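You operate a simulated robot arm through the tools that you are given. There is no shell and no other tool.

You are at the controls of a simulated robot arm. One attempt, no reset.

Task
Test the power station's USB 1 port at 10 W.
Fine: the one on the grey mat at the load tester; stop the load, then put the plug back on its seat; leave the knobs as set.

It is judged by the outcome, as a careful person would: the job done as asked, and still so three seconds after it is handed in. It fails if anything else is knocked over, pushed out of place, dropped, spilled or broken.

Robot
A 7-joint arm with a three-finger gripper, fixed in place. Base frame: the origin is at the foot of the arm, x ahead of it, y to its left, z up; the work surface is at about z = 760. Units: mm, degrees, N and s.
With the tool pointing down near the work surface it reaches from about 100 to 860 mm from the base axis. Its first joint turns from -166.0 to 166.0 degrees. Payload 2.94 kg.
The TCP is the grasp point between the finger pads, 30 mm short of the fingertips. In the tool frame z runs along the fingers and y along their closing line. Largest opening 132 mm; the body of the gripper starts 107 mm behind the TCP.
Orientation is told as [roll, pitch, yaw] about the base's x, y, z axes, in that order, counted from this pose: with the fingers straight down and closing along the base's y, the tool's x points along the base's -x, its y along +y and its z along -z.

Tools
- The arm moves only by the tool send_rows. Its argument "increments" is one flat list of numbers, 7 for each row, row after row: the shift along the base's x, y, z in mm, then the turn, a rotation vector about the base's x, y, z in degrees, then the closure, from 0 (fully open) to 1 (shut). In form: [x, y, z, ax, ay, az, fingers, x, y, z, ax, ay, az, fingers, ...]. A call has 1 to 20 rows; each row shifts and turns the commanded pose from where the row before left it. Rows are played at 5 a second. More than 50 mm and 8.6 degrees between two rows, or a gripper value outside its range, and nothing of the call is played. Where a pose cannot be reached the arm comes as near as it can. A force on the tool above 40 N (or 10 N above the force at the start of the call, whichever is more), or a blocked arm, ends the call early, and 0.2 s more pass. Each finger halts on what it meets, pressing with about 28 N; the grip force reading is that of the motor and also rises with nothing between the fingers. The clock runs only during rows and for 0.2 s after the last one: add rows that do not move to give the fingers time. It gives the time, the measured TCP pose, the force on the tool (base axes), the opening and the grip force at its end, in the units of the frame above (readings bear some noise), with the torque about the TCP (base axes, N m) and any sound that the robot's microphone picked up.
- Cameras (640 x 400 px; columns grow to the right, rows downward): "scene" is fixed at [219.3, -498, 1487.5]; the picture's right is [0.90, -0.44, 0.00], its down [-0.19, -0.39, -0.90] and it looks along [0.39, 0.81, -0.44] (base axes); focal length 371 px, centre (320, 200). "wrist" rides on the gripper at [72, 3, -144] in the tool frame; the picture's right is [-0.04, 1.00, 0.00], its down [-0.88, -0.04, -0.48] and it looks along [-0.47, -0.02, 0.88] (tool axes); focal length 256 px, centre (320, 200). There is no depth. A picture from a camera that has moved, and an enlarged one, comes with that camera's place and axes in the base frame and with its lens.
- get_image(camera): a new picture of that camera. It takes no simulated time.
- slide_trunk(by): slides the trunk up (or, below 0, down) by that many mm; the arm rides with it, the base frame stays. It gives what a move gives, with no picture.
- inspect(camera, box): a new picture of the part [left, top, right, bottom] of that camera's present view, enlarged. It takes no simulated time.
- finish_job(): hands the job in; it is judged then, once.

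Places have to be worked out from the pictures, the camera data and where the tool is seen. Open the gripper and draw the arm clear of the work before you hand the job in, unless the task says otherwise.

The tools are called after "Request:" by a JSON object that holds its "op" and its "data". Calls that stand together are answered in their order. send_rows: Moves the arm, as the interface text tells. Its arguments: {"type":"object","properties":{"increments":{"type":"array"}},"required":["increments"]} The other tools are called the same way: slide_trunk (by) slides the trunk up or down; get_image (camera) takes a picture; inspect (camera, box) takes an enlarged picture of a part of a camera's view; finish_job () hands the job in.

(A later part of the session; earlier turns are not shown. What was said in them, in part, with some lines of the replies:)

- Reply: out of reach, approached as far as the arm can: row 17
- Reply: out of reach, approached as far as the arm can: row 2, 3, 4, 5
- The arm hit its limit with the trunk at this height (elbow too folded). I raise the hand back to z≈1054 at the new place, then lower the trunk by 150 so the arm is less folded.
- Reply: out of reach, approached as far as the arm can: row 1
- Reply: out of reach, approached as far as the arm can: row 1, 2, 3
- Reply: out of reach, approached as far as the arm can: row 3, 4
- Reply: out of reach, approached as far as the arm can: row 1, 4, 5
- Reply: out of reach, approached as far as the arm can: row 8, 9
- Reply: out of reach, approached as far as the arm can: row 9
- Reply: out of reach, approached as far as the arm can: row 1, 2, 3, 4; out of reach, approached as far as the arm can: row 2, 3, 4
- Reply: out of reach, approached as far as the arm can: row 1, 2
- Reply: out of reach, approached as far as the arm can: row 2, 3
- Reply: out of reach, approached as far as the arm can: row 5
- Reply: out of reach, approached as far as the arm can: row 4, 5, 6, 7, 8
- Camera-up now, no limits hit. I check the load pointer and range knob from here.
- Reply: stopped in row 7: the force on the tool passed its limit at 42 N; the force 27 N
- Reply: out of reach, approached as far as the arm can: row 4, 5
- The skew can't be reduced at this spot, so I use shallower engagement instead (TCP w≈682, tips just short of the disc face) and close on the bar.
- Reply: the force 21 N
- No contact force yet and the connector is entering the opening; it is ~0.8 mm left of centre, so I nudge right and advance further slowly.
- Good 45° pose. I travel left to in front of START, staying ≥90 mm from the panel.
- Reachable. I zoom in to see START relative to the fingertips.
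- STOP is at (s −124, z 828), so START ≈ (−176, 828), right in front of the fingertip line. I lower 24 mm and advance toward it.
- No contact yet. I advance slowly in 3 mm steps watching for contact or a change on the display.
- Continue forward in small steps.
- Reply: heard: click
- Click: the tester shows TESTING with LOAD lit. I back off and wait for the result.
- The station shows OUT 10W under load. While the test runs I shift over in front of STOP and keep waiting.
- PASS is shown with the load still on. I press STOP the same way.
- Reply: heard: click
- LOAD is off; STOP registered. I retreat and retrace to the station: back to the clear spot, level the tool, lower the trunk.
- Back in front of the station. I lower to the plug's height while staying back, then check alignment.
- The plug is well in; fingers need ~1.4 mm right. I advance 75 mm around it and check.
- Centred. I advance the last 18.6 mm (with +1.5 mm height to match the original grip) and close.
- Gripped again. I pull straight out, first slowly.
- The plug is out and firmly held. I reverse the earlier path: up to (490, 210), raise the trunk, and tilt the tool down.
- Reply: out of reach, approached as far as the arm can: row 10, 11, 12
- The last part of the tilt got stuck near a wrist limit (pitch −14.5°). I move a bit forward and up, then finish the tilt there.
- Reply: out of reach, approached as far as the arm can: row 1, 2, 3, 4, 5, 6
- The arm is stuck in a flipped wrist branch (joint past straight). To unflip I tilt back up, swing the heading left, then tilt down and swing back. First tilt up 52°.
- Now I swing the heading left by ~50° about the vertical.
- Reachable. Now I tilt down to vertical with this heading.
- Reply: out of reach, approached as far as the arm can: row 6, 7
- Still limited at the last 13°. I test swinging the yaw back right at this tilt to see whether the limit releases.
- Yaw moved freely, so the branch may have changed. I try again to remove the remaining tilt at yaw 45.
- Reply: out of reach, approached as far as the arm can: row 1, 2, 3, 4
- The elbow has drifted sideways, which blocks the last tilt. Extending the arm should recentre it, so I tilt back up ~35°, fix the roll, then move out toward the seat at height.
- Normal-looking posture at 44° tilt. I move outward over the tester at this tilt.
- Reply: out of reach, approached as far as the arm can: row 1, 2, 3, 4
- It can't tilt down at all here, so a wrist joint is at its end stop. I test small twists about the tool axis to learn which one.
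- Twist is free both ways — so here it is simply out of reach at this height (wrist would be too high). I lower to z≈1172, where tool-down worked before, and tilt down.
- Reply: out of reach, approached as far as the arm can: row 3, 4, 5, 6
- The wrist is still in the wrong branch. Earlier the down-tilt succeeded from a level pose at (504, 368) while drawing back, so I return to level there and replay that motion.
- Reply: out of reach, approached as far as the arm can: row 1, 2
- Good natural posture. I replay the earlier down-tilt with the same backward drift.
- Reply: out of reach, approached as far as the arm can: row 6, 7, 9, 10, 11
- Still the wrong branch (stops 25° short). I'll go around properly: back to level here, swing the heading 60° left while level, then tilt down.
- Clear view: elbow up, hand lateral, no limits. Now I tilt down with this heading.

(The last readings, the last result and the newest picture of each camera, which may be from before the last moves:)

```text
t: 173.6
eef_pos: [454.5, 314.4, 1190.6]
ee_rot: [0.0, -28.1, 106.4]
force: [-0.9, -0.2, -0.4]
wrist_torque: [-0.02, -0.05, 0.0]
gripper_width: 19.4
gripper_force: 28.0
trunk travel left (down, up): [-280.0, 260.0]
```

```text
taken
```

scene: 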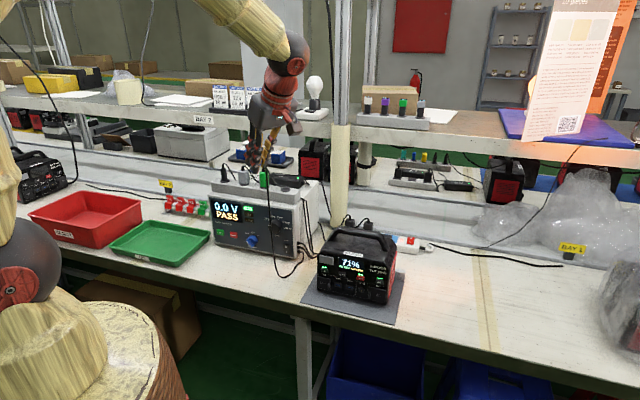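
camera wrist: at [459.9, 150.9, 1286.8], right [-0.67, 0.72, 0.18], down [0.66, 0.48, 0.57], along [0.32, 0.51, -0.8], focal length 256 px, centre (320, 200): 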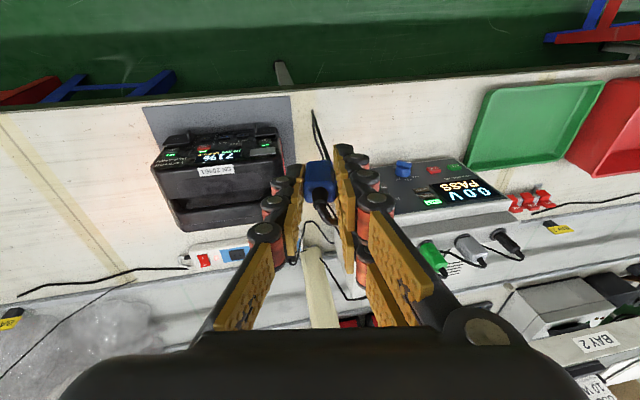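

No limits so far. I continue the last 28°.

Request:
{"op": "send_rows", "data": {"increments": [0, 0, 0, -6.7, -2.0, 0, 0.92, 0, 0, 0, -6.7, -2.0, 0, 0.92, 0, 0, 0, -6.7, -2.0, 0, 0.92, 0, 0, 0, -6.7, -2.0, 0, 0.92, 0, 0, 0, 0, 0, 0, 0.92]}}

Request:
{"op": "get_image", "data": {"camera": "scene"}}

```text
t: 174.8
eef_pos: [455.2, 312.3, 1191.0]
ee_rot: [0.3, -13.6, 106.4]
force: [0.3, 1.1, -0.5]
wrist_torque: [-0.02, 0.04, 0.02]
gripper_width: 19.6
gripper_force: 27.9
out of reach, approached as far as the arm can: row 3, 4
trunk travel left (down, up): [-280.0, 260.0]
```

```text
taken
```

scene: 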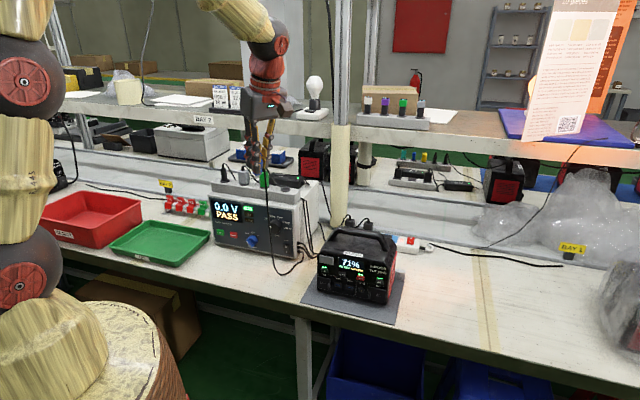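

Stuck again at 13.6° off vertical. I test yaw both ways at this pose to see whether the last joint is the one at its stop.

Request:
{"op": "send_rows", "data": {"increments": [0, 0, 0, 0, 0, 8, 0.92, 0, 0, 0, 0, 0, 8, 0.92, 0, 0, 0, 0, 0, 8, 0.92, 0, 0, 0, 0, 0, -8, 0.92, 0, 0, 0, 0, 0, -8, 0.92, 0, 0, 0, 0, 0, -8, 0.92, 0, 0, 0, 0, 0, -8, 0.92, 0, 0, 0, 0, 0, -8, 0.92, 0, 0, 0, 0, 0, -8, 0.92, 0, 0, 0, 0, 0, -8, 0.92, 0, 0, 0, 0, 0, -8, 0.92, 0, 0, 0, 0, 0, -8, 0.92, 0, 0, 0, 0, 0, -8, 0.92, 0, 0, 0, 0, 0, -8, 0.92, 0, 0, 0, 0, 0, -8, 0.92, 0, 0, 0, 0, 0, 0, 0.92]}}

Request:
{"op": "get_image", "data": {"camera": "scene"}}

```text
t: 178.2
eef_pos: [427.6, 283.7, 1110.9]
ee_rot: [2.3, -16.1, 50.7]
force: [-0.6, -0.2, -0.1]
wrist_torque: [-0.03, -0.01, -0.02]
gripper_width: 19.4
gripper_force: 27.9
out of reach, approached as far as the arm can: row 3, 9, 10, 11, 12, 13, 14, 15
trunk travel left (down, up): [-280.0, 260.0]
```

```text
taken
```

scene: 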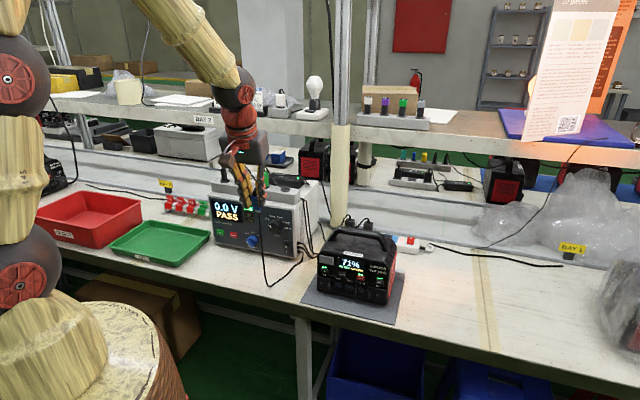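

The elbow keeps swinging over the wrist when close in. I'll do the unflip with the arm extended: go level, then move out to (600, 250, 1150) while turning the heading left to ~106°.

Request:
{"op": "send_rows", "data": {"increments": [0, 0, 5, 6.35, -5.19, 0, 0.92, 0, 0, 5, 6.35, -5.19, 0, 0.92, 0, 0, 5, 6.35, -5.19, 0, 0.92, 0, 0, 5, 6.35, -5.19, 0, 0.92, 0, 0, 5, 6.35, -5.19, 0, 0.92, 0, 0, 5, 6.35, -5.19, 0, 0.92, 0, 0, 5, 6.35, -5.19, 0, 0.92, 0, 0, 5, 6.35, -5.19, 0, 0.92, 0, 0, 0, 6.35, -5.19, 0, 0.92, 0, 0, 0, 0, 0, 0, 0.92]}}

Request:
{"op": "send_rows", "data": {"increments": [25, -5, 0, 0, 0, 8, 0.92, 25, -5, 0, 0, 0, 8, 0.92, 25, -5, 0, 0, 0, 8, 0.92, 25, -5, 0, 0, 0, 8, 0.92, 25, -5, 0, 0, 0, 8, 0.92, 25, -5, 0, 0, 0, 8, 0.92, 20, -5, 0, 0, 0, 8, 0.92, 0, 0, 0, 0, 0, 0, 0.92]}}

Request:
{"op": "get_image", "data": {"camera": "scene"}}

```text
t: 180.4
eef_pos: [428.6, 283.8, 1152.9]
ee_rot: [-11.2, -89.8, 64.0]
force: [-1.0, 0.5, 1.0]
wrist_torque: [-0.02, -0.05, 0.02]
gripper_width: 19.4
gripper_force: 27.2
trunk travel left (down, up): [-280.0, 260.0]
```

```text
t: 182.2
eef_pos: [597.3, 248.2, 1152.6]
ee_rot: [1.2, -89.7, 107.8]
force: [0.2, 0.1, -0.7]
wrist_torque: [0.01, 0.0, 0.04]
gripper_width: 19.3
gripper_force: 27.7
trunk travel left (down, up): [-280.0, 260.0]
```

```text
taken
```

scene: 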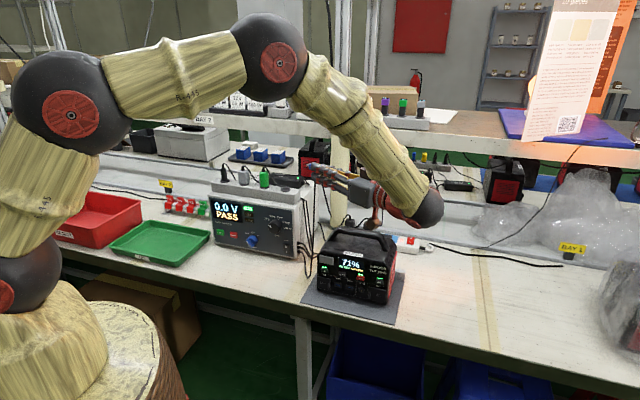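

Good, the whole arm is visible and relaxed. Now I tilt down here.

Request:
{"op": "send_rows", "data": {"increments": [0, 0, 0, -7.75, -2.67, 0, 0.92, 0, 0, 0, -7.75, -2.67, 0, 0.92, 0, 0, 0, -7.75, -2.67, 0, 0.92, 0, 0, 0, -7.75, -2.67, 0, 0.92, 0, 0, 0, -7.75, -2.67, 0, 0.92, 0, 0, 0, -7.75, -2.67, 0, 0.92, 0, 0, 0, -7.75, -2.67, 0, 0.92, 0, 0, 0, -7.75, -2.67, 0, 0.92, 0, 0, 0, 0, 0, 0, 0.92]}}

Request:
{"op": "get_image", "data": {"camera": "scene"}}

```text
t: 184.2
eef_pos: [596.9, 248.6, 1150.7]
ee_rot: [-0.1, -24.0, 108.9]
force: [0.0, 0.5, -0.6]
wrist_torque: [-0.01, 0.04, -0.04]
gripper_width: 19.3
gripper_force: 27.9
trunk travel left (down, up): [-280.0, 260.0]
```

```text
taken
```

scene: 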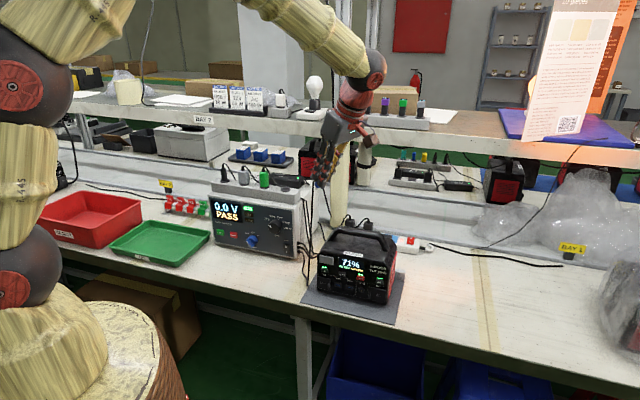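

No limits. I continue the final 24° to vertical.

Request:
{"op": "send_rows", "data": {"increments": [0, 0, 0, -7.57, -2.6, 0, 0.92, 0, 0, 0, -7.57, -2.6, 0, 0.92, 0, 0, 0, -7.57, -2.6, 0, 0.92, 0, 0, 0, 0, 0, 0, 0.92]}}

```text
t: 185.2
eef_pos: [593.6, 249.0, 1144.4]
ee_rot: [-1.3, -13.4, 109.2]
force: [0.7, 0.0, -1.5]
wrist_torque: [-0.01, 0.02, -0.01]
gripper_width: 19.3
gripper_force: 28.0
out of reach, approached as far as the arm can: row 2, 3
trunk travel left (down, up): [-280.0, 260.0]
```

Same ~13° stop. I look at the arm's present posture to understand which joint it is.

Request:
{"op": "get_image", "data": {"camera": "scene"}}

Request:
{"op": "get_image", "data": {"camera": "wrist"}}

```text
taken
```

scene: 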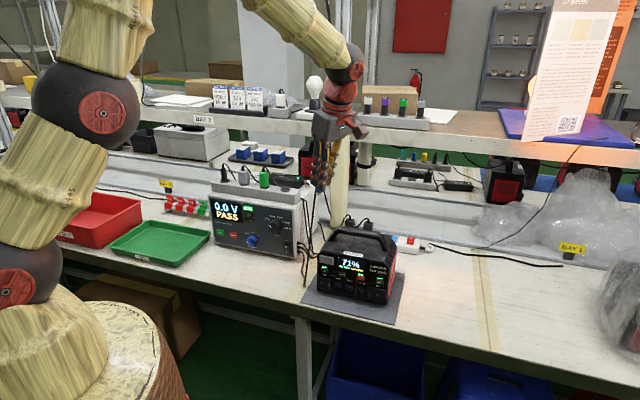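

```text
taken
camera wrist: at [621.4, 149.1, 1265.7], right [-0.96, -0.28, -0.01], down [-0.22, 0.71, 0.67], along [-0.18, 0.64, -0.74], focal length 256 px, centre (320, 200)
```

wrist: 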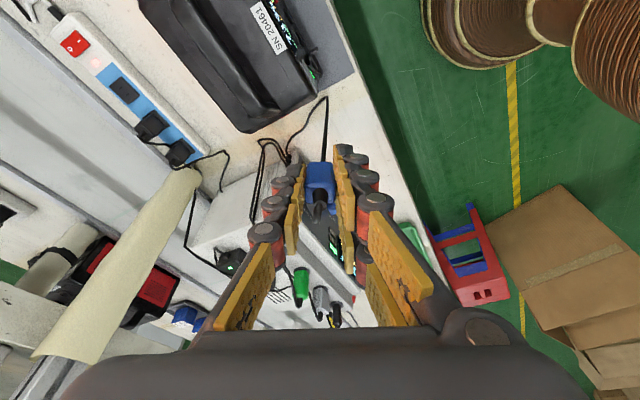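

I now think the branch is: "up-bend" ↔ roll joint 0, so I must pass through straight exactly in the arm's plane. I tilt up to level, then swing the heading to radial (~23° here).

Request:
{"op": "send_rows", "data": {"increments": [0, 0, 0, 7.75, 2.67, 0, 0.92, 0, 0, 0, 7.75, 2.67, 0, 0.92, 0, 0, 0, 7.75, 2.67, 0, 0.92, 0, 0, 0, 7.75, 2.67, 0, 0.92, 0, 0, 0, 7.75, 2.67, 0, 0.92, 0, 0, 0, 7.75, 2.67, 0, 0.92, 0, 0, 0, 7.75, 2.67, 0, 0.92, 0, 0, 0, 7.75, 2.67, 0, 0.92, 0, 0, 0, 0, 0, 0, 0.92]}}

Request:
{"op": "send_rows", "data": {"increments": [-8, 0, 0, 0, 0, -8, 0.92, -8, 0, 0, 0, 0, -8, 0.92, -8, 0, 0, 0, 0, -8, 0.92, -8, 0, 0, 0, 0, -8, 0.92, -8, 0, 0, 0, 0, -8, 0.92, 0, 0, 0, 0, 0, -8, 0.92, 0, 0, 0, 0, 0, -8, 0.92, 0, 0, 0, 0, 0, -8, 0.92, 0, 0, 0, 0, 0, -8, 0.92, 0, 0, 0, 0, 0, -8, 0.92, 0, 0, 0, 0, 0, -4, 0.92, 0, 0, 0, 0, 0, 0, 0.92]}}

Request:
{"op": "get_image", "data": {"camera": "scene"}}

```text
t: 187.2
eef_pos: [594.7, 247.2, 1146.3]
ee_rot: [-1.9, -79.3, 109.4]
force: [0.5, -0.1, -0.9]
wrist_torque: [0.03, 0.02, -0.01]
gripper_width: 19.3
gripper_force: 28.1
trunk travel left (down, up): [-280.0, 260.0]
```

```text
t: 189.8
eef_pos: [554.2, 249.0, 1143.8]
ee_rot: [-1.8, -79.1, 25.4]
force: [-0.3, 0.1, -0.3]
wrist_torque: [-0.03, 0.03, -0.03]
gripper_width: 19.6
gripper_force: 27.7
trunk travel left (down, up): [-280.0, 260.0]
```

```text
taken
```

scene: 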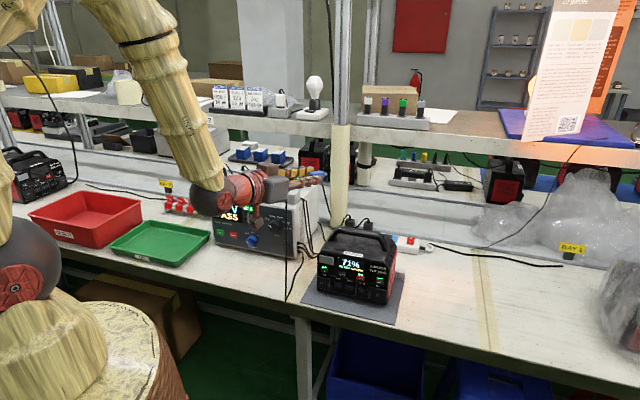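

Radial and level with no limits — as predicted. Now I tilt straight down within the arm's own plane.

Request:
{"op": "send_rows", "data": {"increments": [0, 0, 0, -3.2, 7.33, 0, 0.92, 0, 0, 0, -3.2, 7.33, 0, 0.92, 0, 0, 0, -3.2, 7.33, 0, 0.92, 0, 0, 0, -3.2, 7.33, 0, 0.92, 0, 0, 0, -3.2, 7.33, 0, 0.92, 0, 0, 0, -3.2, 7.33, 0, 0.92, 0, 0, 0, -3.2, 7.33, 0, 0.92, 0, 0, 0, -3.2, 7.33, 0, 0.92, 0, 0, 0, -3.2, 7.33, 0, 0.92, 0, 0, 0, -2.8, 6.4, 0, 0.92, 0, 0, 0, 0, 0, 0, 0.92]}}

Request:
{"op": "get_image", "data": {"camera": "scene"}}

```text
t: 192.2
eef_pos: [543.7, 259.2, 1136.3]
ee_rot: [3.0, -5.5, 24.1]
force: [0.0, -0.5, -0.3]
wrist_torque: [-0.01, -0.02, 0.02]
gripper_width: 19.4
gripper_force: 27.8
out of reach, approached as far as the arm can: row 5, 6
trunk travel left (down, up): [-280.0, 260.0]
```

```text
taken
```

scene: 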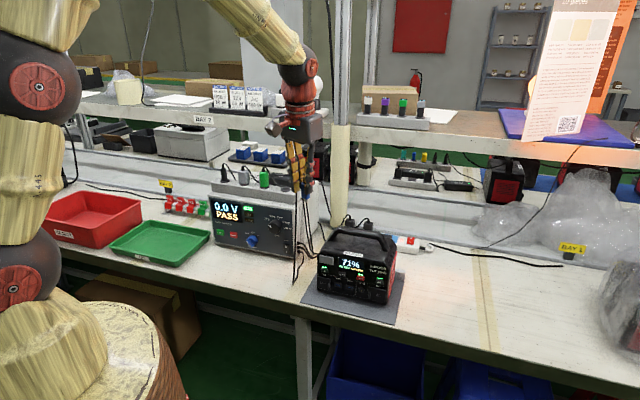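

It passed through and continued. I remove the small residual tilt and yaw to 45.

Request:
{"op": "send_rows", "data": {"increments": [0, 0, 5, -2.2, 5.0, 0, 0.92, 0, 0, 5, -2.7, -1.2, -0.3, 0.92, 0, 0, 5, 0, 0, 7, 0.92, 0, 0, 5, 0, 0, 7, 0.92, 0, 0, 5, 0, 0, 7, 0.92, 0, 0, 0, 0, 0, 0, 0.92]}}

Request:
{"op": "get_image", "data": {"camera": "wrist"}}

```text
t: 193.6
eef_pos: [545.0, 259.5, 1159.9]
ee_rot: [0.1, -0.1, 44.8]
force: [0.5, -0.1, -0.2]
wrist_torque: [-0.02, -0.02, 0.04]
gripper_width: 19.4
gripper_force: 28.2
trunk travel left (down, up): [-280.0, 260.0]
```

```text
taken
camera wrist: at [491.4, 211.0, 1302.5], right [-0.67, 0.74, 0.0], down [0.65, 0.59, 0.48], along [0.35, 0.32, -0.88], focal length 256 px, centre (320, 200)
```

wrist: 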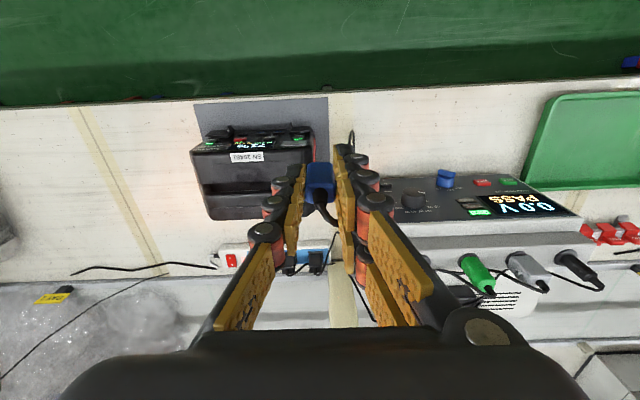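

Tool is straight down at yaw 45 with the plug still held. I move over the seat at safe height.

Request:
{"op": "send_rows", "data": {"increments": [7.4, 41.8, 0, 0, 0, 0.2, 0.92, 7.4, 41.8, 0, 0, 0, 0, 0.92, 7.4, 41.8, 0, 0, 0, 0, 0.92, 7.4, 41.8, -5, 0, 0, 0, 0.92, 7.4, 41.8, -10, 0, 0, 0, 0.92, 7.4, 41.8, -20, 0, 0, 0, 0.92, 0, 0, 0, 0, 0, 0, 0.92]}}

Request:
{"op": "inspect", "data": {"camera": "wrist", "box": [290, 130, 350, 220]}}

Request:
{"op": "inspect", "data": {"camera": "scene", "box": [250, 130, 320, 200]}}

```text
t: 195.2
eef_pos: [588.3, 511.2, 1126.5]
ee_rot: [0.1, 0.0, 44.9]
force: [0.2, 0.1, 0.6]
wrist_torque: [-0.04, -0.03, 0.02]
gripper_width: 19.7
gripper_force: 28.0
trunk travel left (down, up): [-280.0, 260.0]
```

```text
4.44 times, centred on (320, 175) of wrist
camera zoom: at [533.8, 463.4, 1268.2], right [-0.67, 0.74, 0.0], down [0.65, 0.59, 0.48], along [0.35, 0.32, -0.88], focal length 1138 px, centre (320, 311)
```

zoom: 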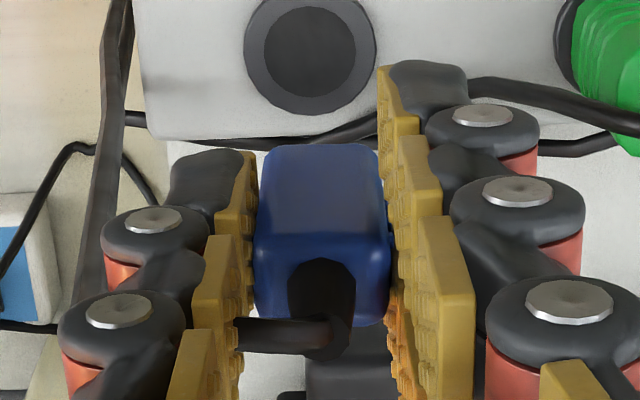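

```text
5.71 times, centred on (285, 165) of scene
camera zoom: at [219.3, -498.0, 1487.5], right [0.9, -0.44, 0.0], down [-0.19, -0.39, -0.9], along [0.39, 0.81, -0.44], focal length 2122 px, centre (520, 400)
```

zoom: 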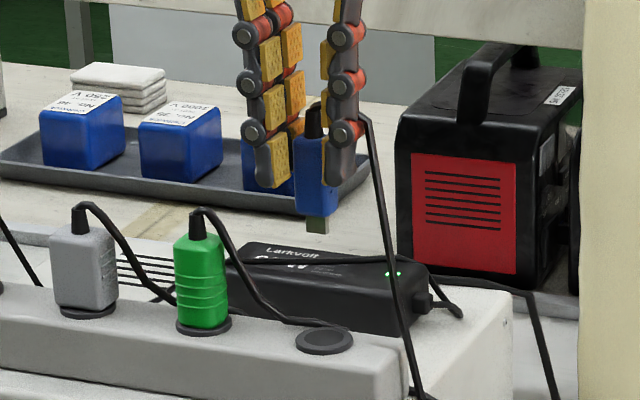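

The view nearly matches the one just after lifting, so I'm over the seat within ~1 mm. I nudge slightly and lower until the connector is just above the seat.

Request:
{"op": "send_rows", "data": {"increments": [0.3, -0.3, -20, 0, 0, 0, 0.92, 0, 0, -20, 0, 0, 0, 0.92, 0, 0, -15, 0, 0, 0, 0.92, 0, 0, -8, 0, 0, 0, 0.92, 0, 0, 0, 0, 0, 0, 0.92]}}

Request:
{"op": "inspect", "data": {"camera": "scene", "box": [265, 150, 310, 195]}}

Request:
{"op": "inspect", "data": {"camera": "wrist", "box": [280, 120, 360, 210]}}

```text
t: 196.4
eef_pos: [590.0, 508.2, 1061.8]
ee_rot: [0.1, 0.0, 44.9]
force: [0.3, -0.3, 0.4]
wrist_torque: [-0.02, -0.04, 0.01]
gripper_width: 19.3
gripper_force: 28.0
trunk travel left (down, up): [-280.0, 260.0]
```

```text
8.89 times, centred on (288, 172) of scene
camera zoom: at [219.3, -498.0, 1487.5], right [0.9, -0.44, 0.0], down [-0.19, -0.39, -0.9], along [0.39, 0.81, -0.44], focal length 3302 px, centre (609, 444)
```

zoom: 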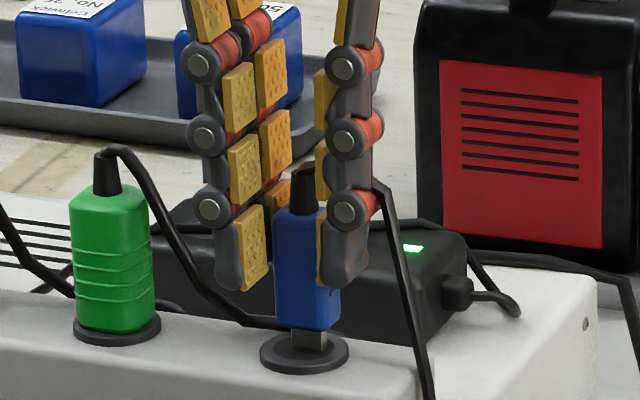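

```text
4.44 times, centred on (320, 165) of wrist
camera zoom: at [535.5, 459.8, 1204.5], right [-0.67, 0.74, 0.0], down [0.65, 0.59, 0.48], along [0.35, 0.32, -0.88], focal length 1138 px, centre (320, 356)
```

zoom: 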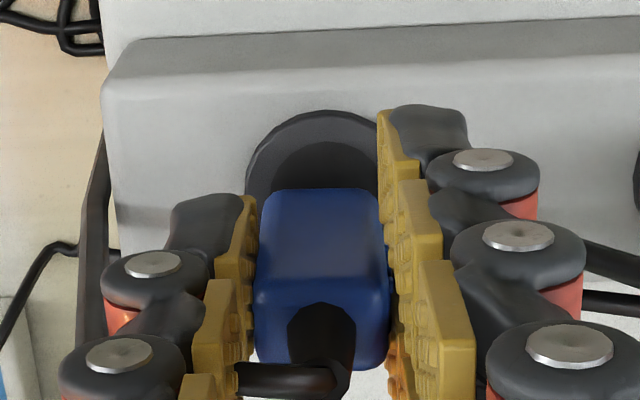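

The connector is just above the seat but ~1.5–2 mm to the right. I correct (−1.8 mm s, +0.8 mm w) and lower gently.

Request:
{"op": "send_rows", "data": {"increments": [-0.7, 1.84, 0, 0, 0, 0, 0.92, 0, 0, 0, 0, 0, 0, 0.92]}}

Request:
{"op": "inspect", "data": {"camera": "scene", "box": [275, 165, 305, 195]}}

Request:
{"op": "inspect", "data": {"camera": "wrist", "box": [280, 120, 360, 210]}}

```text
t: 197.0
eef_pos: [590.1, 509.3, 1061.4]
ee_rot: [0.1, -0.1, 44.9]
force: [-0.2, 0.0, -0.6]
wrist_torque: [-0.02, 0.04, -0.02]
gripper_width: 19.9
gripper_force: 27.9
trunk travel left (down, up): [-280.0, 260.0]
```

```text
13.33 times, centred on (290, 180) of scene
camera zoom: at [219.3, -498.0, 1487.5], right [0.9, -0.44, 0.0], down [-0.19, -0.39, -0.9], along [0.39, 0.81, -0.44], focal length 4953 px, centre (720, 467)
```

zoom: 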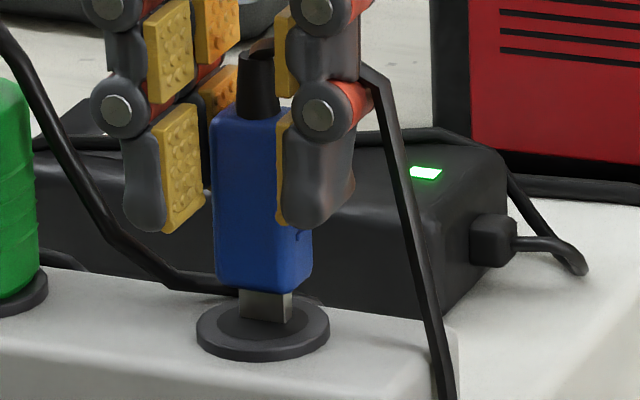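

```text
4.44 times, centred on (320, 165) of wrist
camera zoom: at [535.1, 461.8, 1204.8], right [-0.67, 0.74, 0.0], down [0.65, 0.59, 0.48], along [0.35, 0.32, -0.88], focal length 1138 px, centre (320, 356)
```

zoom: 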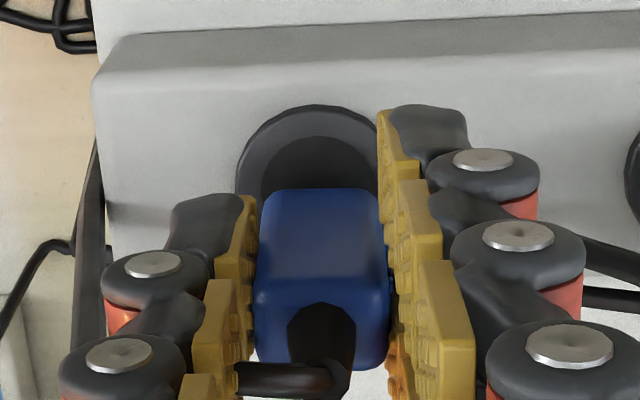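

Aligned in both views. I lower the remaining ~14 mm slowly.

Request:
{"op": "send_rows", "data": {"increments": [0, 0, -4, 0, 0, 0, 0.92, 0, 0, -4, 0, 0, 0, 0.92, 0, 0, -3, 0, 0, 0, 0.92, 0, 0, 0, 0, 0, 0, 0.92]}}

Request:
{"op": "inspect", "data": {"camera": "scene", "box": [275, 165, 305, 195]}}

```text
t: 198.0
eef_pos: [589.4, 511.5, 1053.4]
ee_rot: [0.0, -0.2, 44.9]
force: [-0.2, -2.0, 9.8]
wrist_torque: [-0.07, -0.02, 0.03]
gripper_width: 19.2
gripper_force: 28.5
trunk travel left (down, up): [-280.0, 260.0]
```

```text
13.33 times, centred on (290, 180) of scene
camera zoom: at [219.3, -498.0, 1487.5], right [0.9, -0.44, 0.0], down [-0.19, -0.39, -0.9], along [0.39, 0.81, -0.44], focal length 4953 px, centre (720, 467)
```

zoom: 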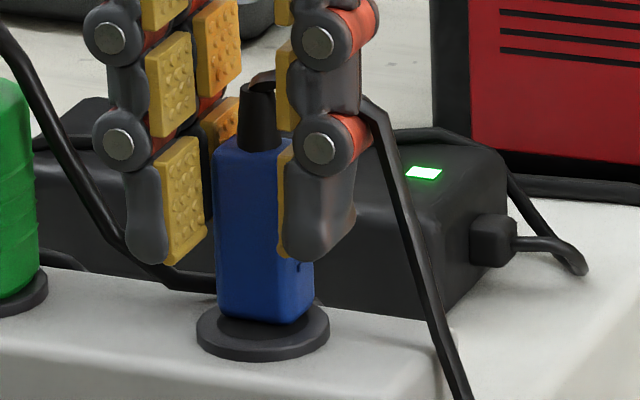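

Contact of ~10 N at about the expected seat height (the plug slid ~3 mm forward in the grip when pulled). I press 2 mm more to be sure it is home.

Request:
{"op": "send_rows", "data": {"increments": [0, 0, -1, 0, 0, 0, 0.92, 0, 0, -1, 0, 0, 0, 0.92, 0, 0, 0, 0, 0, 0, 0.92]}}

Request:
{"op": "inspect", "data": {"camera": "scene", "box": [275, 165, 305, 195]}}

Request:
{"op": "inspect", "data": {"camera": "wrist", "box": [280, 120, 360, 210]}}

```text
t: 198.8
eef_pos: [590.0, 511.5, 1052.8]
ee_rot: [0.1, -0.4, 44.9]
force: [2.8, 0.8, 23.7]
wrist_torque: [0.16, -0.22, 0.0]
gripper_width: 19.7
gripper_force: 27.9
trunk travel left (down, up): [-280.0, 260.0]
```

```text
13.33 times, centred on (290, 180) of scene
camera zoom: at [219.3, -498.0, 1487.5], right [0.9, -0.44, 0.0], down [-0.19, -0.39, -0.9], along [0.39, 0.81, -0.44], focal length 4953 px, centre (720, 467)
```

zoom: 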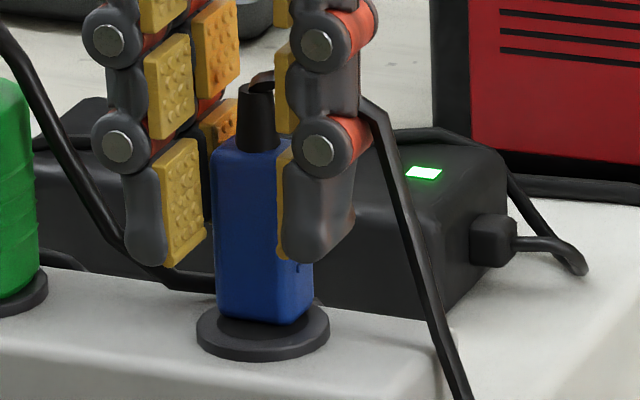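

```text
4.44 times, centred on (320, 165) of wrist
camera zoom: at [534.8, 463.0, 1194.9], right [-0.67, 0.74, 0.0], down [0.65, 0.59, 0.48], along [0.35, 0.33, -0.88], focal length 1138 px, centre (320, 356)
```

zoom: 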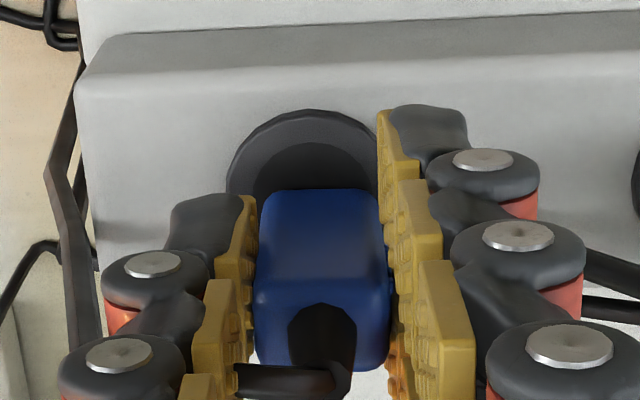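

Force rose without further motion. I compare with the very first seated view using the same zoom box.

Request:
{"op": "inspect", "data": {"camera": "scene", "box": [270, 165, 305, 195]}}

```text
13.33 times, centred on (288, 180) of scene
camera zoom: at [219.3, -498.0, 1487.5], right [0.9, -0.44, 0.0], down [-0.19, -0.39, -0.9], along [0.39, 0.81, -0.44], focal length 4953 px, centre (753, 467)
```

zoom: 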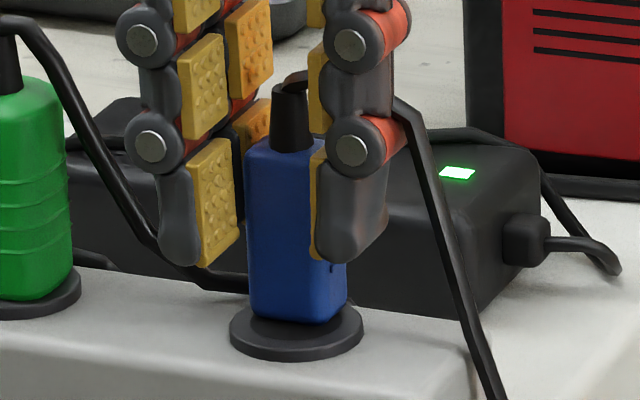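

Compared with the first view the plug sits ~5 px right and ~6 px up, i.e. about 1–1.5 mm too far in. I ease up, shift 1.3 mm toward the front, and lower again.

Request:
{"op": "send_rows", "data": {"increments": [0, 0, 2, 0, 0, 0, 0.92, -1.1, -0.7, 0, 0, 0, 0, 0.92, 0, 0, -1, 0, 0, 0, 0.92, 0, 0, -1, 0, 0, 0, 0.92, 0, 0, -0.5, 0, 0, 0, 0.92, 0, 0, 0, 0, 0, 0, 0.92]}}

Request:
{"op": "inspect", "data": {"camera": "scene", "box": [270, 165, 305, 195]}}

```text
t: 200.2
eef_pos: [586.7, 510.7, 1050.0]
ee_rot: [0.1, -0.1, 44.9]
force: [2.1, -0.1, 24.3]
wrist_torque: [0.08, -0.21, 0.01]
gripper_width: 19.3
gripper_force: 27.5
trunk travel left (down, up): [-280.0, 260.0]
```

```text
13.33 times, centred on (288, 180) of scene
camera zoom: at [219.3, -498.0, 1487.5], right [0.9, -0.44, 0.0], down [-0.19, -0.39, -0.9], along [0.39, 0.81, -0.44], focal length 4953 px, centre (753, 467)
```

zoom: 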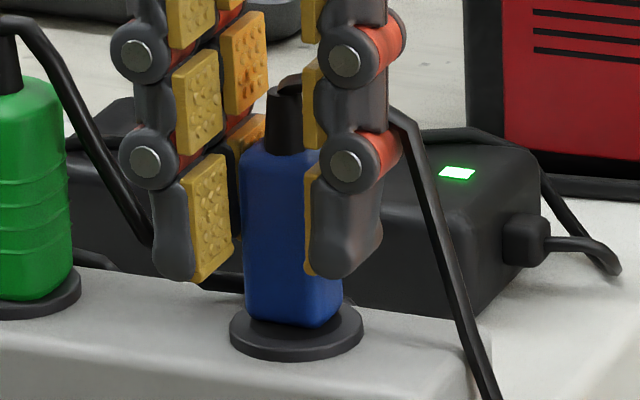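

Now it matches the original seated position closely with firm downward contact. I open the fingers and check that the plug stays.

Request:
{"op": "send_rows", "data": {"increments": [0, 0, 0, 0, 0, 0, 0.86, 0, 0, 0, 0, 0, 0, 0.78, 0, 0, 0, 0, 0, 0, 0.7, 0, 0, 0, 0, 0, 0, 0.7, 0, 0, 0, 0, 0, 0, 0.7]}}

Request:
{"op": "inspect", "data": {"camera": "scene", "box": [270, 165, 305, 195]}}

Request:
{"op": "inspect", "data": {"camera": "wrist", "box": [260, 120, 380, 220]}}

```text
t: 201.4
eef_pos: [587.9, 510.7, 1048.4]
ee_rot: [0.2, 0.0, 45.0]
force: [-0.7, -0.2, -0.6]
wrist_torque: [-0.02, 0.01, -0.01]
gripper_width: 39.6
gripper_force: 0.0
trunk travel left (down, up): [-280.0, 260.0]
```

```text
13.33 times, centred on (288, 180) of scene
camera zoom: at [219.3, -498.0, 1487.5], right [0.9, -0.44, 0.0], down [-0.19, -0.39, -0.9], along [0.39, 0.81, -0.44], focal length 4953 px, centre (753, 467)
```

zoom: 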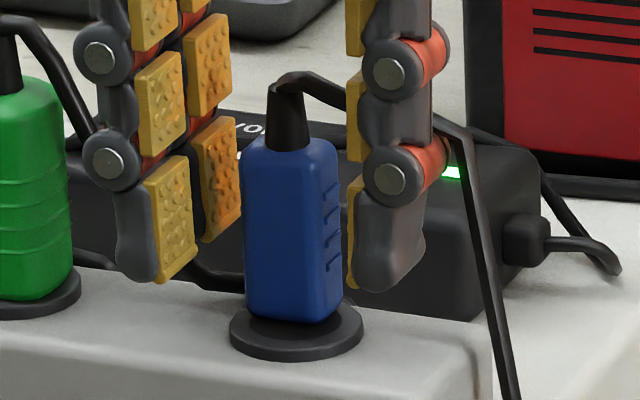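

```text
4.00 times, centred on (320, 170) of wrist
camera zoom: at [534.4, 463.0, 1190.9], right [-0.67, 0.74, 0.0], down [0.65, 0.59, 0.48], along [0.35, 0.32, -0.88], focal length 1024 px, centre (320, 320)
```

zoom: 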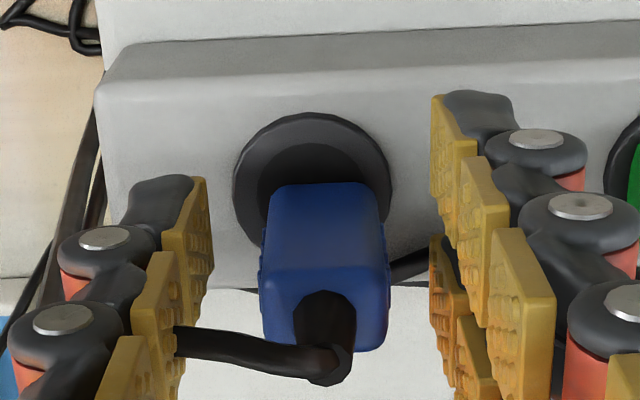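

The plug stands on the seat, but compared with the original view it is ~3 mm too far inward (+w) and ~1 mm left. I'll re-grip centred on it and slide it back to the exact original spot.

Request:
{"op": "send_rows", "data": {"increments": [1.6, 3.0, 0, 0, 0, 0, 0.7, 0, 0, 0, 0, 0, 0, 0.78, 0, 0, 0, 0, 0, 0, 0.86, 0, 0, 0, 0, 0, 0, 0.92, 0, 0, 0, 0, 0, 0, 0.92, 0, 0, 0, 0, 0, 0, 0.92, 0, 0, 0, 0, 0, 0, 0.92]}}

Request:
{"op": "inspect", "data": {"camera": "wrist", "box": [260, 120, 380, 220]}}

Request:
{"op": "inspect", "data": {"camera": "scene", "box": [270, 165, 305, 195]}}

```text
t: 203.0
eef_pos: [590.5, 514.5, 1049.0]
ee_rot: [0.0, -0.1, 44.9]
force: [-0.1, -0.2, 0.2]
wrist_torque: [0.01, -0.02, 0.02]
gripper_width: 19.7
gripper_force: 28.8
trunk travel left (down, up): [-280.0, 260.0]
```

```text
4.00 times, centred on (320, 170) of wrist
camera zoom: at [535.9, 465.4, 1190.9], right [-0.67, 0.74, 0.0], down [0.65, 0.59, 0.48], along [0.35, 0.32, -0.88], focal length 1024 px, centre (320, 320)
```

zoom: 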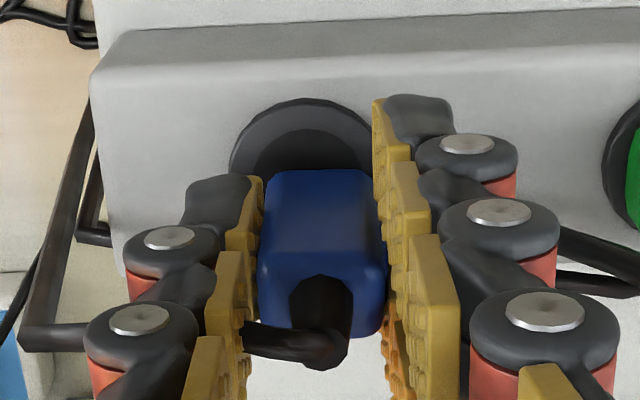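

```text
13.33 times, centred on (288, 180) of scene
camera zoom: at [219.3, -498.0, 1487.5], right [0.9, -0.44, 0.0], down [-0.19, -0.39, -0.9], along [0.39, 0.81, -0.44], focal length 4953 px, centre (753, 467)
```

zoom: 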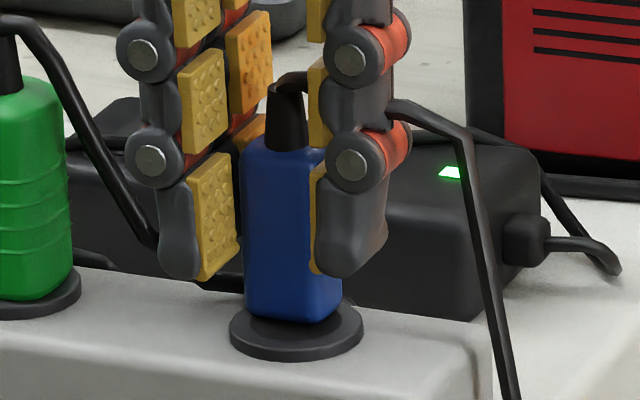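

Re-gripped. Both cameras agree it must move 3 mm right and ~3.3 mm toward the front; I lift 1.5 mm, shift, and set it down.

Request:
{"op": "send_rows", "data": {"increments": [0, 0, 1.5, 0, 0, 0, 0.92, 0, -2.2, 0, 0, 0, 0, 0.92, -0.1, -2.2, 0, 0, 0, 0, 0.92, 0, 0, -1, 0, 0, 0, 0.92, 0, 0, 0, 0, 0, 0, 0.92]}}

Request:
{"op": "inspect", "data": {"camera": "wrist", "box": [260, 120, 380, 220]}}

Request:
{"op": "inspect", "data": {"camera": "scene", "box": [270, 165, 305, 195]}}

```text
t: 204.2
eef_pos: [590.3, 508.9, 1048.9]
ee_rot: [0.1, 0.0, 44.9]
force: [0.6, 0.1, -0.5]
wrist_torque: [-0.03, 0.02, 0.01]
gripper_width: 19.6
gripper_force: 27.8
trunk travel left (down, up): [-280.0, 260.0]
```

```text
4.00 times, centred on (320, 170) of wrist
camera zoom: at [535.6, 460.6, 1192.0], right [-0.67, 0.74, 0.0], down [0.65, 0.59, 0.48], along [0.35, 0.32, -0.88], focal length 1024 px, centre (320, 320)
```

zoom: 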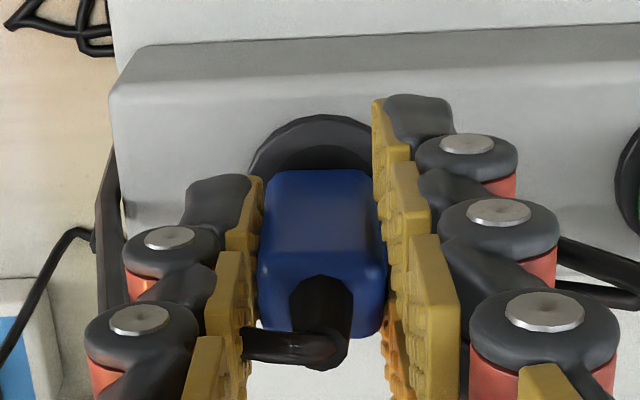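

```text
13.33 times, centred on (288, 180) of scene
camera zoom: at [219.3, -498.0, 1487.5], right [0.9, -0.44, 0.0], down [-0.19, -0.39, -0.9], along [0.39, 0.81, -0.44], focal length 4953 px, centre (753, 467)
```

zoom: 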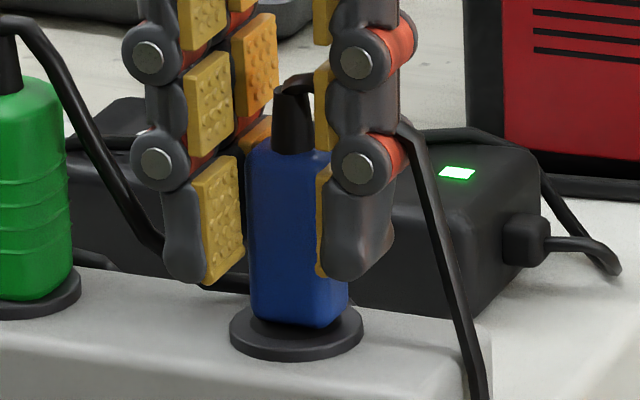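

Very close; ~1 mm too far right. I shift 1 mm left and lower to a light contact.

Request:
{"op": "send_rows", "data": {"increments": [-0.75, 0.75, 0, 0, 0, 0, 0.92, 0, 0, -0.7, 0, 0, 0, 0.92, 0, 0, -0.7, 0, 0, 0, 0.92, 0, 0, 0, 0, 0, 0, 0.92]}}

Request:
{"op": "inspect", "data": {"camera": "wrist", "box": [260, 120, 380, 220]}}

Request:
{"op": "inspect", "data": {"camera": "scene", "box": [270, 165, 305, 195]}}

```text
t: 205.2
eef_pos: [589.2, 510.0, 1048.4]
ee_rot: [0.2, 0.0, 44.9]
force: [0.4, 0.9, 0.4]
wrist_torque: [0.0, 0.02, -0.02]
gripper_width: 19.2
gripper_force: 27.8
trunk travel left (down, up): [-280.0, 260.0]
```

```text
4.00 times, centred on (320, 170) of wrist
camera zoom: at [535.6, 462.4, 1190.9], right [-0.67, 0.74, 0.0], down [0.65, 0.59, 0.48], along [0.35, 0.32, -0.88], focal length 1024 px, centre (320, 320)
```

zoom: 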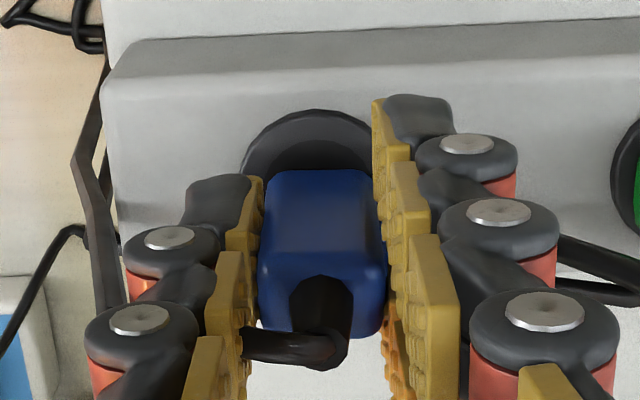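

```text
13.33 times, centred on (288, 180) of scene
camera zoom: at [219.3, -498.0, 1487.5], right [0.9, -0.44, 0.0], down [-0.19, -0.39, -0.9], along [0.39, 0.81, -0.44], focal length 4953 px, centre (753, 467)
```

zoom: 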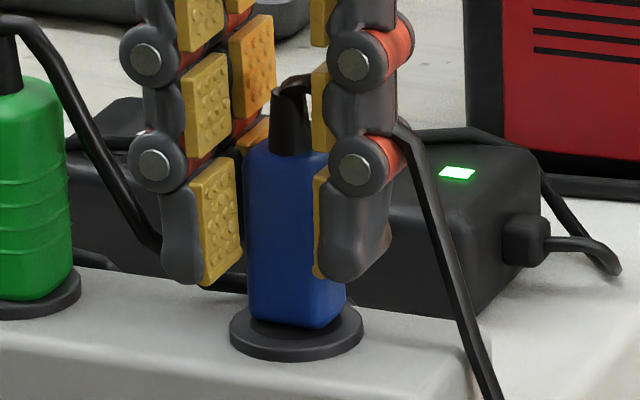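

Position now matches the original within a pixel or two. I lower another ~1.5 mm to feel the seat.

Request:
{"op": "send_rows", "data": {"increments": [0, 0, -0.7, 0, 0, 0, 0.92, 0, 0, -0.7, 0, 0, 0, 0.92, 0, 0, 0, 0, 0, 0, 0.92]}}

Request:
{"op": "inspect", "data": {"camera": "scene", "box": [270, 165, 305, 195]}}

```text
t: 206.0
eef_pos: [588.9, 510.2, 1047.2]
ee_rot: [0.2, -0.2, 44.9]
force: [1.7, -0.9, 8.6]
wrist_torque: [0.02, -0.14, 0.01]
gripper_width: 19.5
gripper_force: 28.1
trunk travel left (down, up): [-280.0, 260.0]
```

```text
13.33 times, centred on (288, 180) of scene
camera zoom: at [219.3, -498.0, 1487.5], right [0.9, -0.44, 0.0], down [-0.19, -0.39, -0.9], along [0.39, 0.81, -0.44], focal length 4953 px, centre (753, 467)
```

zoom: 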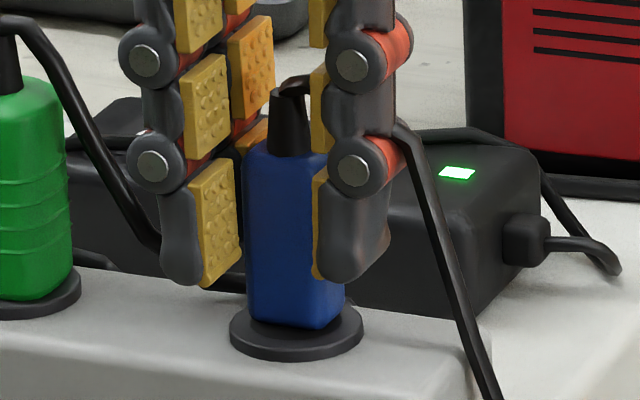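

Light contact at the original height. I relieve the press slightly and open.

Request:
{"op": "send_rows", "data": {"increments": [0, 0, 0.4, 0, 0, 0, 0.92, 0, 0, 0, 0, 0, 0, 0.9, 0, 0, 0, 0, 0, 0, 0.86, 0, 0, 0, 0, 0, 0, 0.78, 0, 0, 0, 0, 0, 0, 0.7, 0, 0, 0, 0, 0, 0, 0.7]}}

Request:
{"op": "inspect", "data": {"camera": "scene", "box": [270, 165, 305, 195]}}

Request:
{"op": "inspect", "data": {"camera": "wrist", "box": [260, 120, 380, 220]}}

```text
t: 207.4
eef_pos: [589.5, 511.0, 1046.3]
ee_rot: [0.1, -0.1, 44.9]
force: [0.1, 0.2, 0.7]
wrist_torque: [0.0, 0.0, -0.01]
gripper_width: 39.4
gripper_force: 0.0
trunk travel left (down, up): [-280.0, 260.0]
```

```text
13.33 times, centred on (288, 180) of scene
camera zoom: at [219.3, -498.0, 1487.5], right [0.9, -0.44, 0.0], down [-0.19, -0.39, -0.9], along [0.39, 0.81, -0.44], focal length 4953 px, centre (753, 467)
```

zoom: 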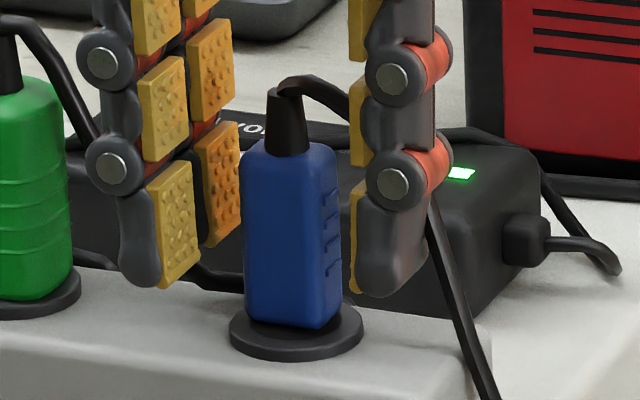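

```text
4.00 times, centred on (320, 170) of wrist
camera zoom: at [534.9, 462.5, 1189.8], right [-0.67, 0.74, 0.0], down [0.65, 0.59, 0.48], along [0.35, 0.32, -0.88], focal length 1024 px, centre (320, 320)
```

zoom: 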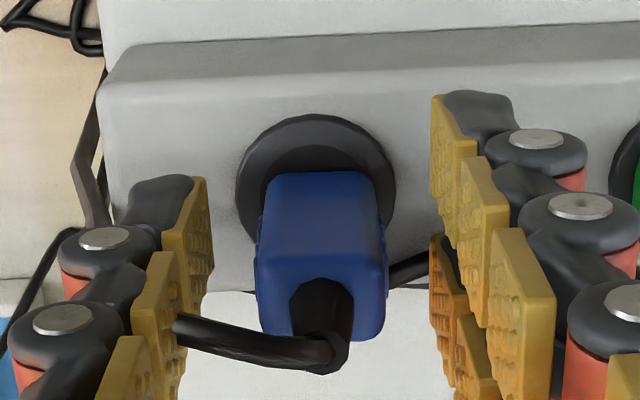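

The plug is back within about 1 mm of its original place and standing upright on its seat. I raise the hand straight up and away.

Request:
{"op": "send_rows", "data": {"increments": [0, 0, 10, 0, 0, 0, 0.7, 0, 0, 15, 0, 0, 0, 0.7, 0, 0, 20, 0, 0, 0, 0.7, 0, 0, 25, 0, 0, 0, 0.7, 0, 0, 25, 0, 0, 0, 0.7, -20, -25, 10, 0, 0, 0, 0.7, -20, -30, 5, 0, 0, 0, 0.6, -20, -35, 5, 0, 0, 0, 0.5, -20, -35, 0, 0, 0, 0, 0.5, -20, -35, 0, 0, 0, 0, 0.3, 0, 0, 0, 0, 0, 0, 0.2]}}

Request:
{"op": "get_image", "data": {"camera": "scene"}}

Request:
{"op": "inspect", "data": {"camera": "scene", "box": [200, 150, 330, 270]}}

Request:
{"op": "inspect", "data": {"camera": "scene", "box": [270, 165, 305, 195]}}

```text
t: 209.8
eef_pos: [489.0, 349.8, 1162.3]
ee_rot: [0.1, 0.0, 44.9]
force: [0.1, 0.3, 0.0]
wrist_torque: [-0.02, -0.01, 0.02]
gripper_width: 103.4
gripper_force: 0.0
trunk travel left (down, up): [-280.0, 260.0]
```

```text
taken
```

scene: 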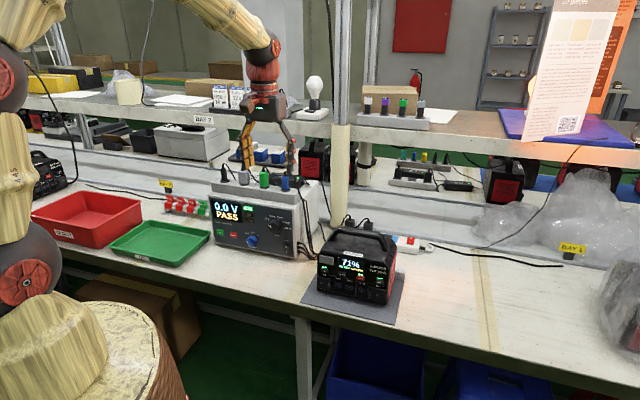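

```text
3.33 times, centred on (265, 210) of scene
camera zoom: at [219.3, -498.0, 1487.5], right [0.9, -0.44, 0.0], down [-0.19, -0.39, -0.9], along [0.39, 0.81, -0.44], focal length 1238 px, centre (503, 167)
```

zoom: 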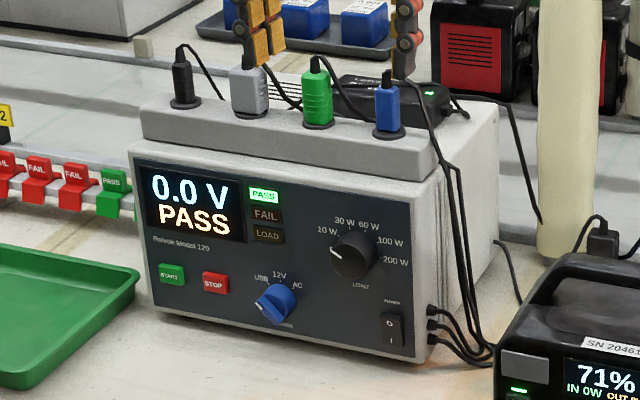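

```text
13.33 times, centred on (288, 180) of scene
camera zoom: at [219.3, -498.0, 1487.5], right [0.9, -0.44, 0.0], down [-0.19, -0.39, -0.9], along [0.39, 0.81, -0.44], focal length 4953 px, centre (753, 467)
```

zoom: 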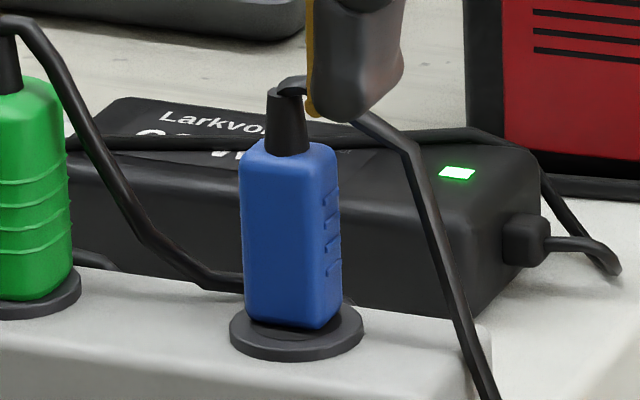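

Plug on its seat, load off, knobs at USB and 10 W, nothing else disturbed. I draw the arm further back, fully open, and wait a moment.

Request:
{"op": "send_rows", "data": {"increments": [-15, -15, 10, 0, 0, 0, 0, -15, -15, 10, 0, 0, 0, 0, -15, -15, 10, 0, 0, 0, 0, 0, 0, 0, 0, 0, 0, 0, 0, 0, 0, 0, 0, 0, 0, 0, 0, 0, 0, 0, 0, 0, 0, 0, 0, 0, 0, 0, 0, 0, 0, 0, 0, 0, 0, 0]}}

Request:
{"op": "get_image", "data": {"camera": "scene"}}

Request:
{"op": "inspect", "data": {"camera": "scene", "box": [200, 150, 420, 330]}}

Request:
{"op": "inspect", "data": {"camera": "scene", "box": [270, 165, 305, 195]}}

```text
t: 211.6
eef_pos: [443.2, 305.3, 1190.3]
ee_rot: [0.1, -0.1, 44.8]
force: [0.6, 0.3, 0.3]
wrist_torque: [0.01, 0.0, -0.03]
gripper_width: 132.0
gripper_force: 0.0
trunk travel left (down, up): [-280.0, 260.0]
```

```text
taken
```

scene: 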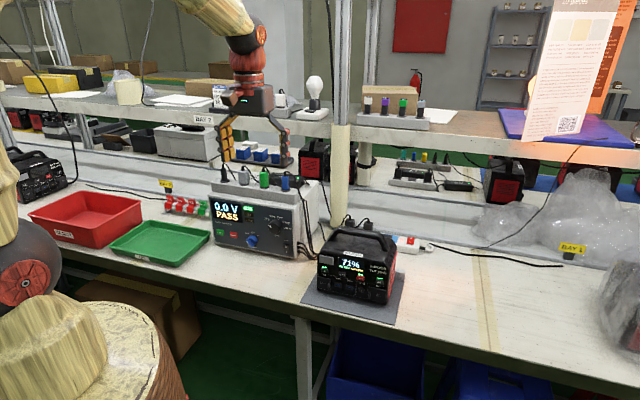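

```text
2.22 times, centred on (310, 240) of scene
camera zoom: at [219.3, -498.0, 1487.5], right [0.9, -0.44, 0.0], down [-0.19, -0.39, -0.9], along [0.39, 0.81, -0.44], focal length 825 px, centre (342, 111)
```

zoom: 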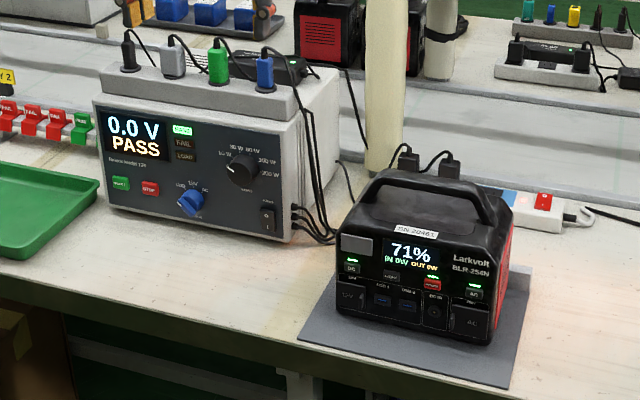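

```text
13.33 times, centred on (288, 180) of scene
camera zoom: at [219.3, -498.0, 1487.5], right [0.9, -0.44, 0.0], down [-0.19, -0.39, -0.9], along [0.39, 0.81, -0.44], focal length 4953 px, centre (753, 467)
```

zoom: 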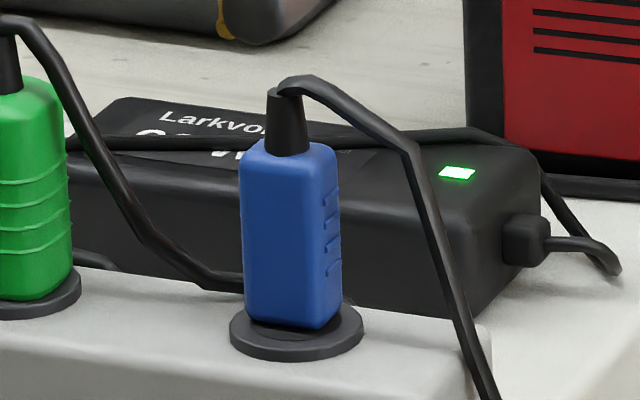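

Everything is as asked: the test passed at 10 W on USB 1, the load is stopped, the plug is stable on its seat, the knobs are left as set, and the gripper is open and clear. I hand the job in.

Request:
{"op": "finish_job", "data": {}}

```text
The job is handed in.
```

The USB 1 port on the power station on the grey mat (SN 20461) passed its test at 10 W. While the test ran, the tester read 5.0 V and the station showed OUT 10W.

- **Load:** I pressed STOP after the pass. The LOAD lamp went out, and the tester still shows PASS.
- **Plug:** The blue USB plug is back on its seat on top of the tester. It sits within about a millimetre of where it started and was upright and stable when I handed in.
- **Knobs:** I set range to USB and load to 10 W and left them there.
- **Surroundings:** In the last pictures nothing else was knocked over or moved. The gripper is open and the arm is clear of the bench work.

The station's battery reading went from 72% to 71% during the test.
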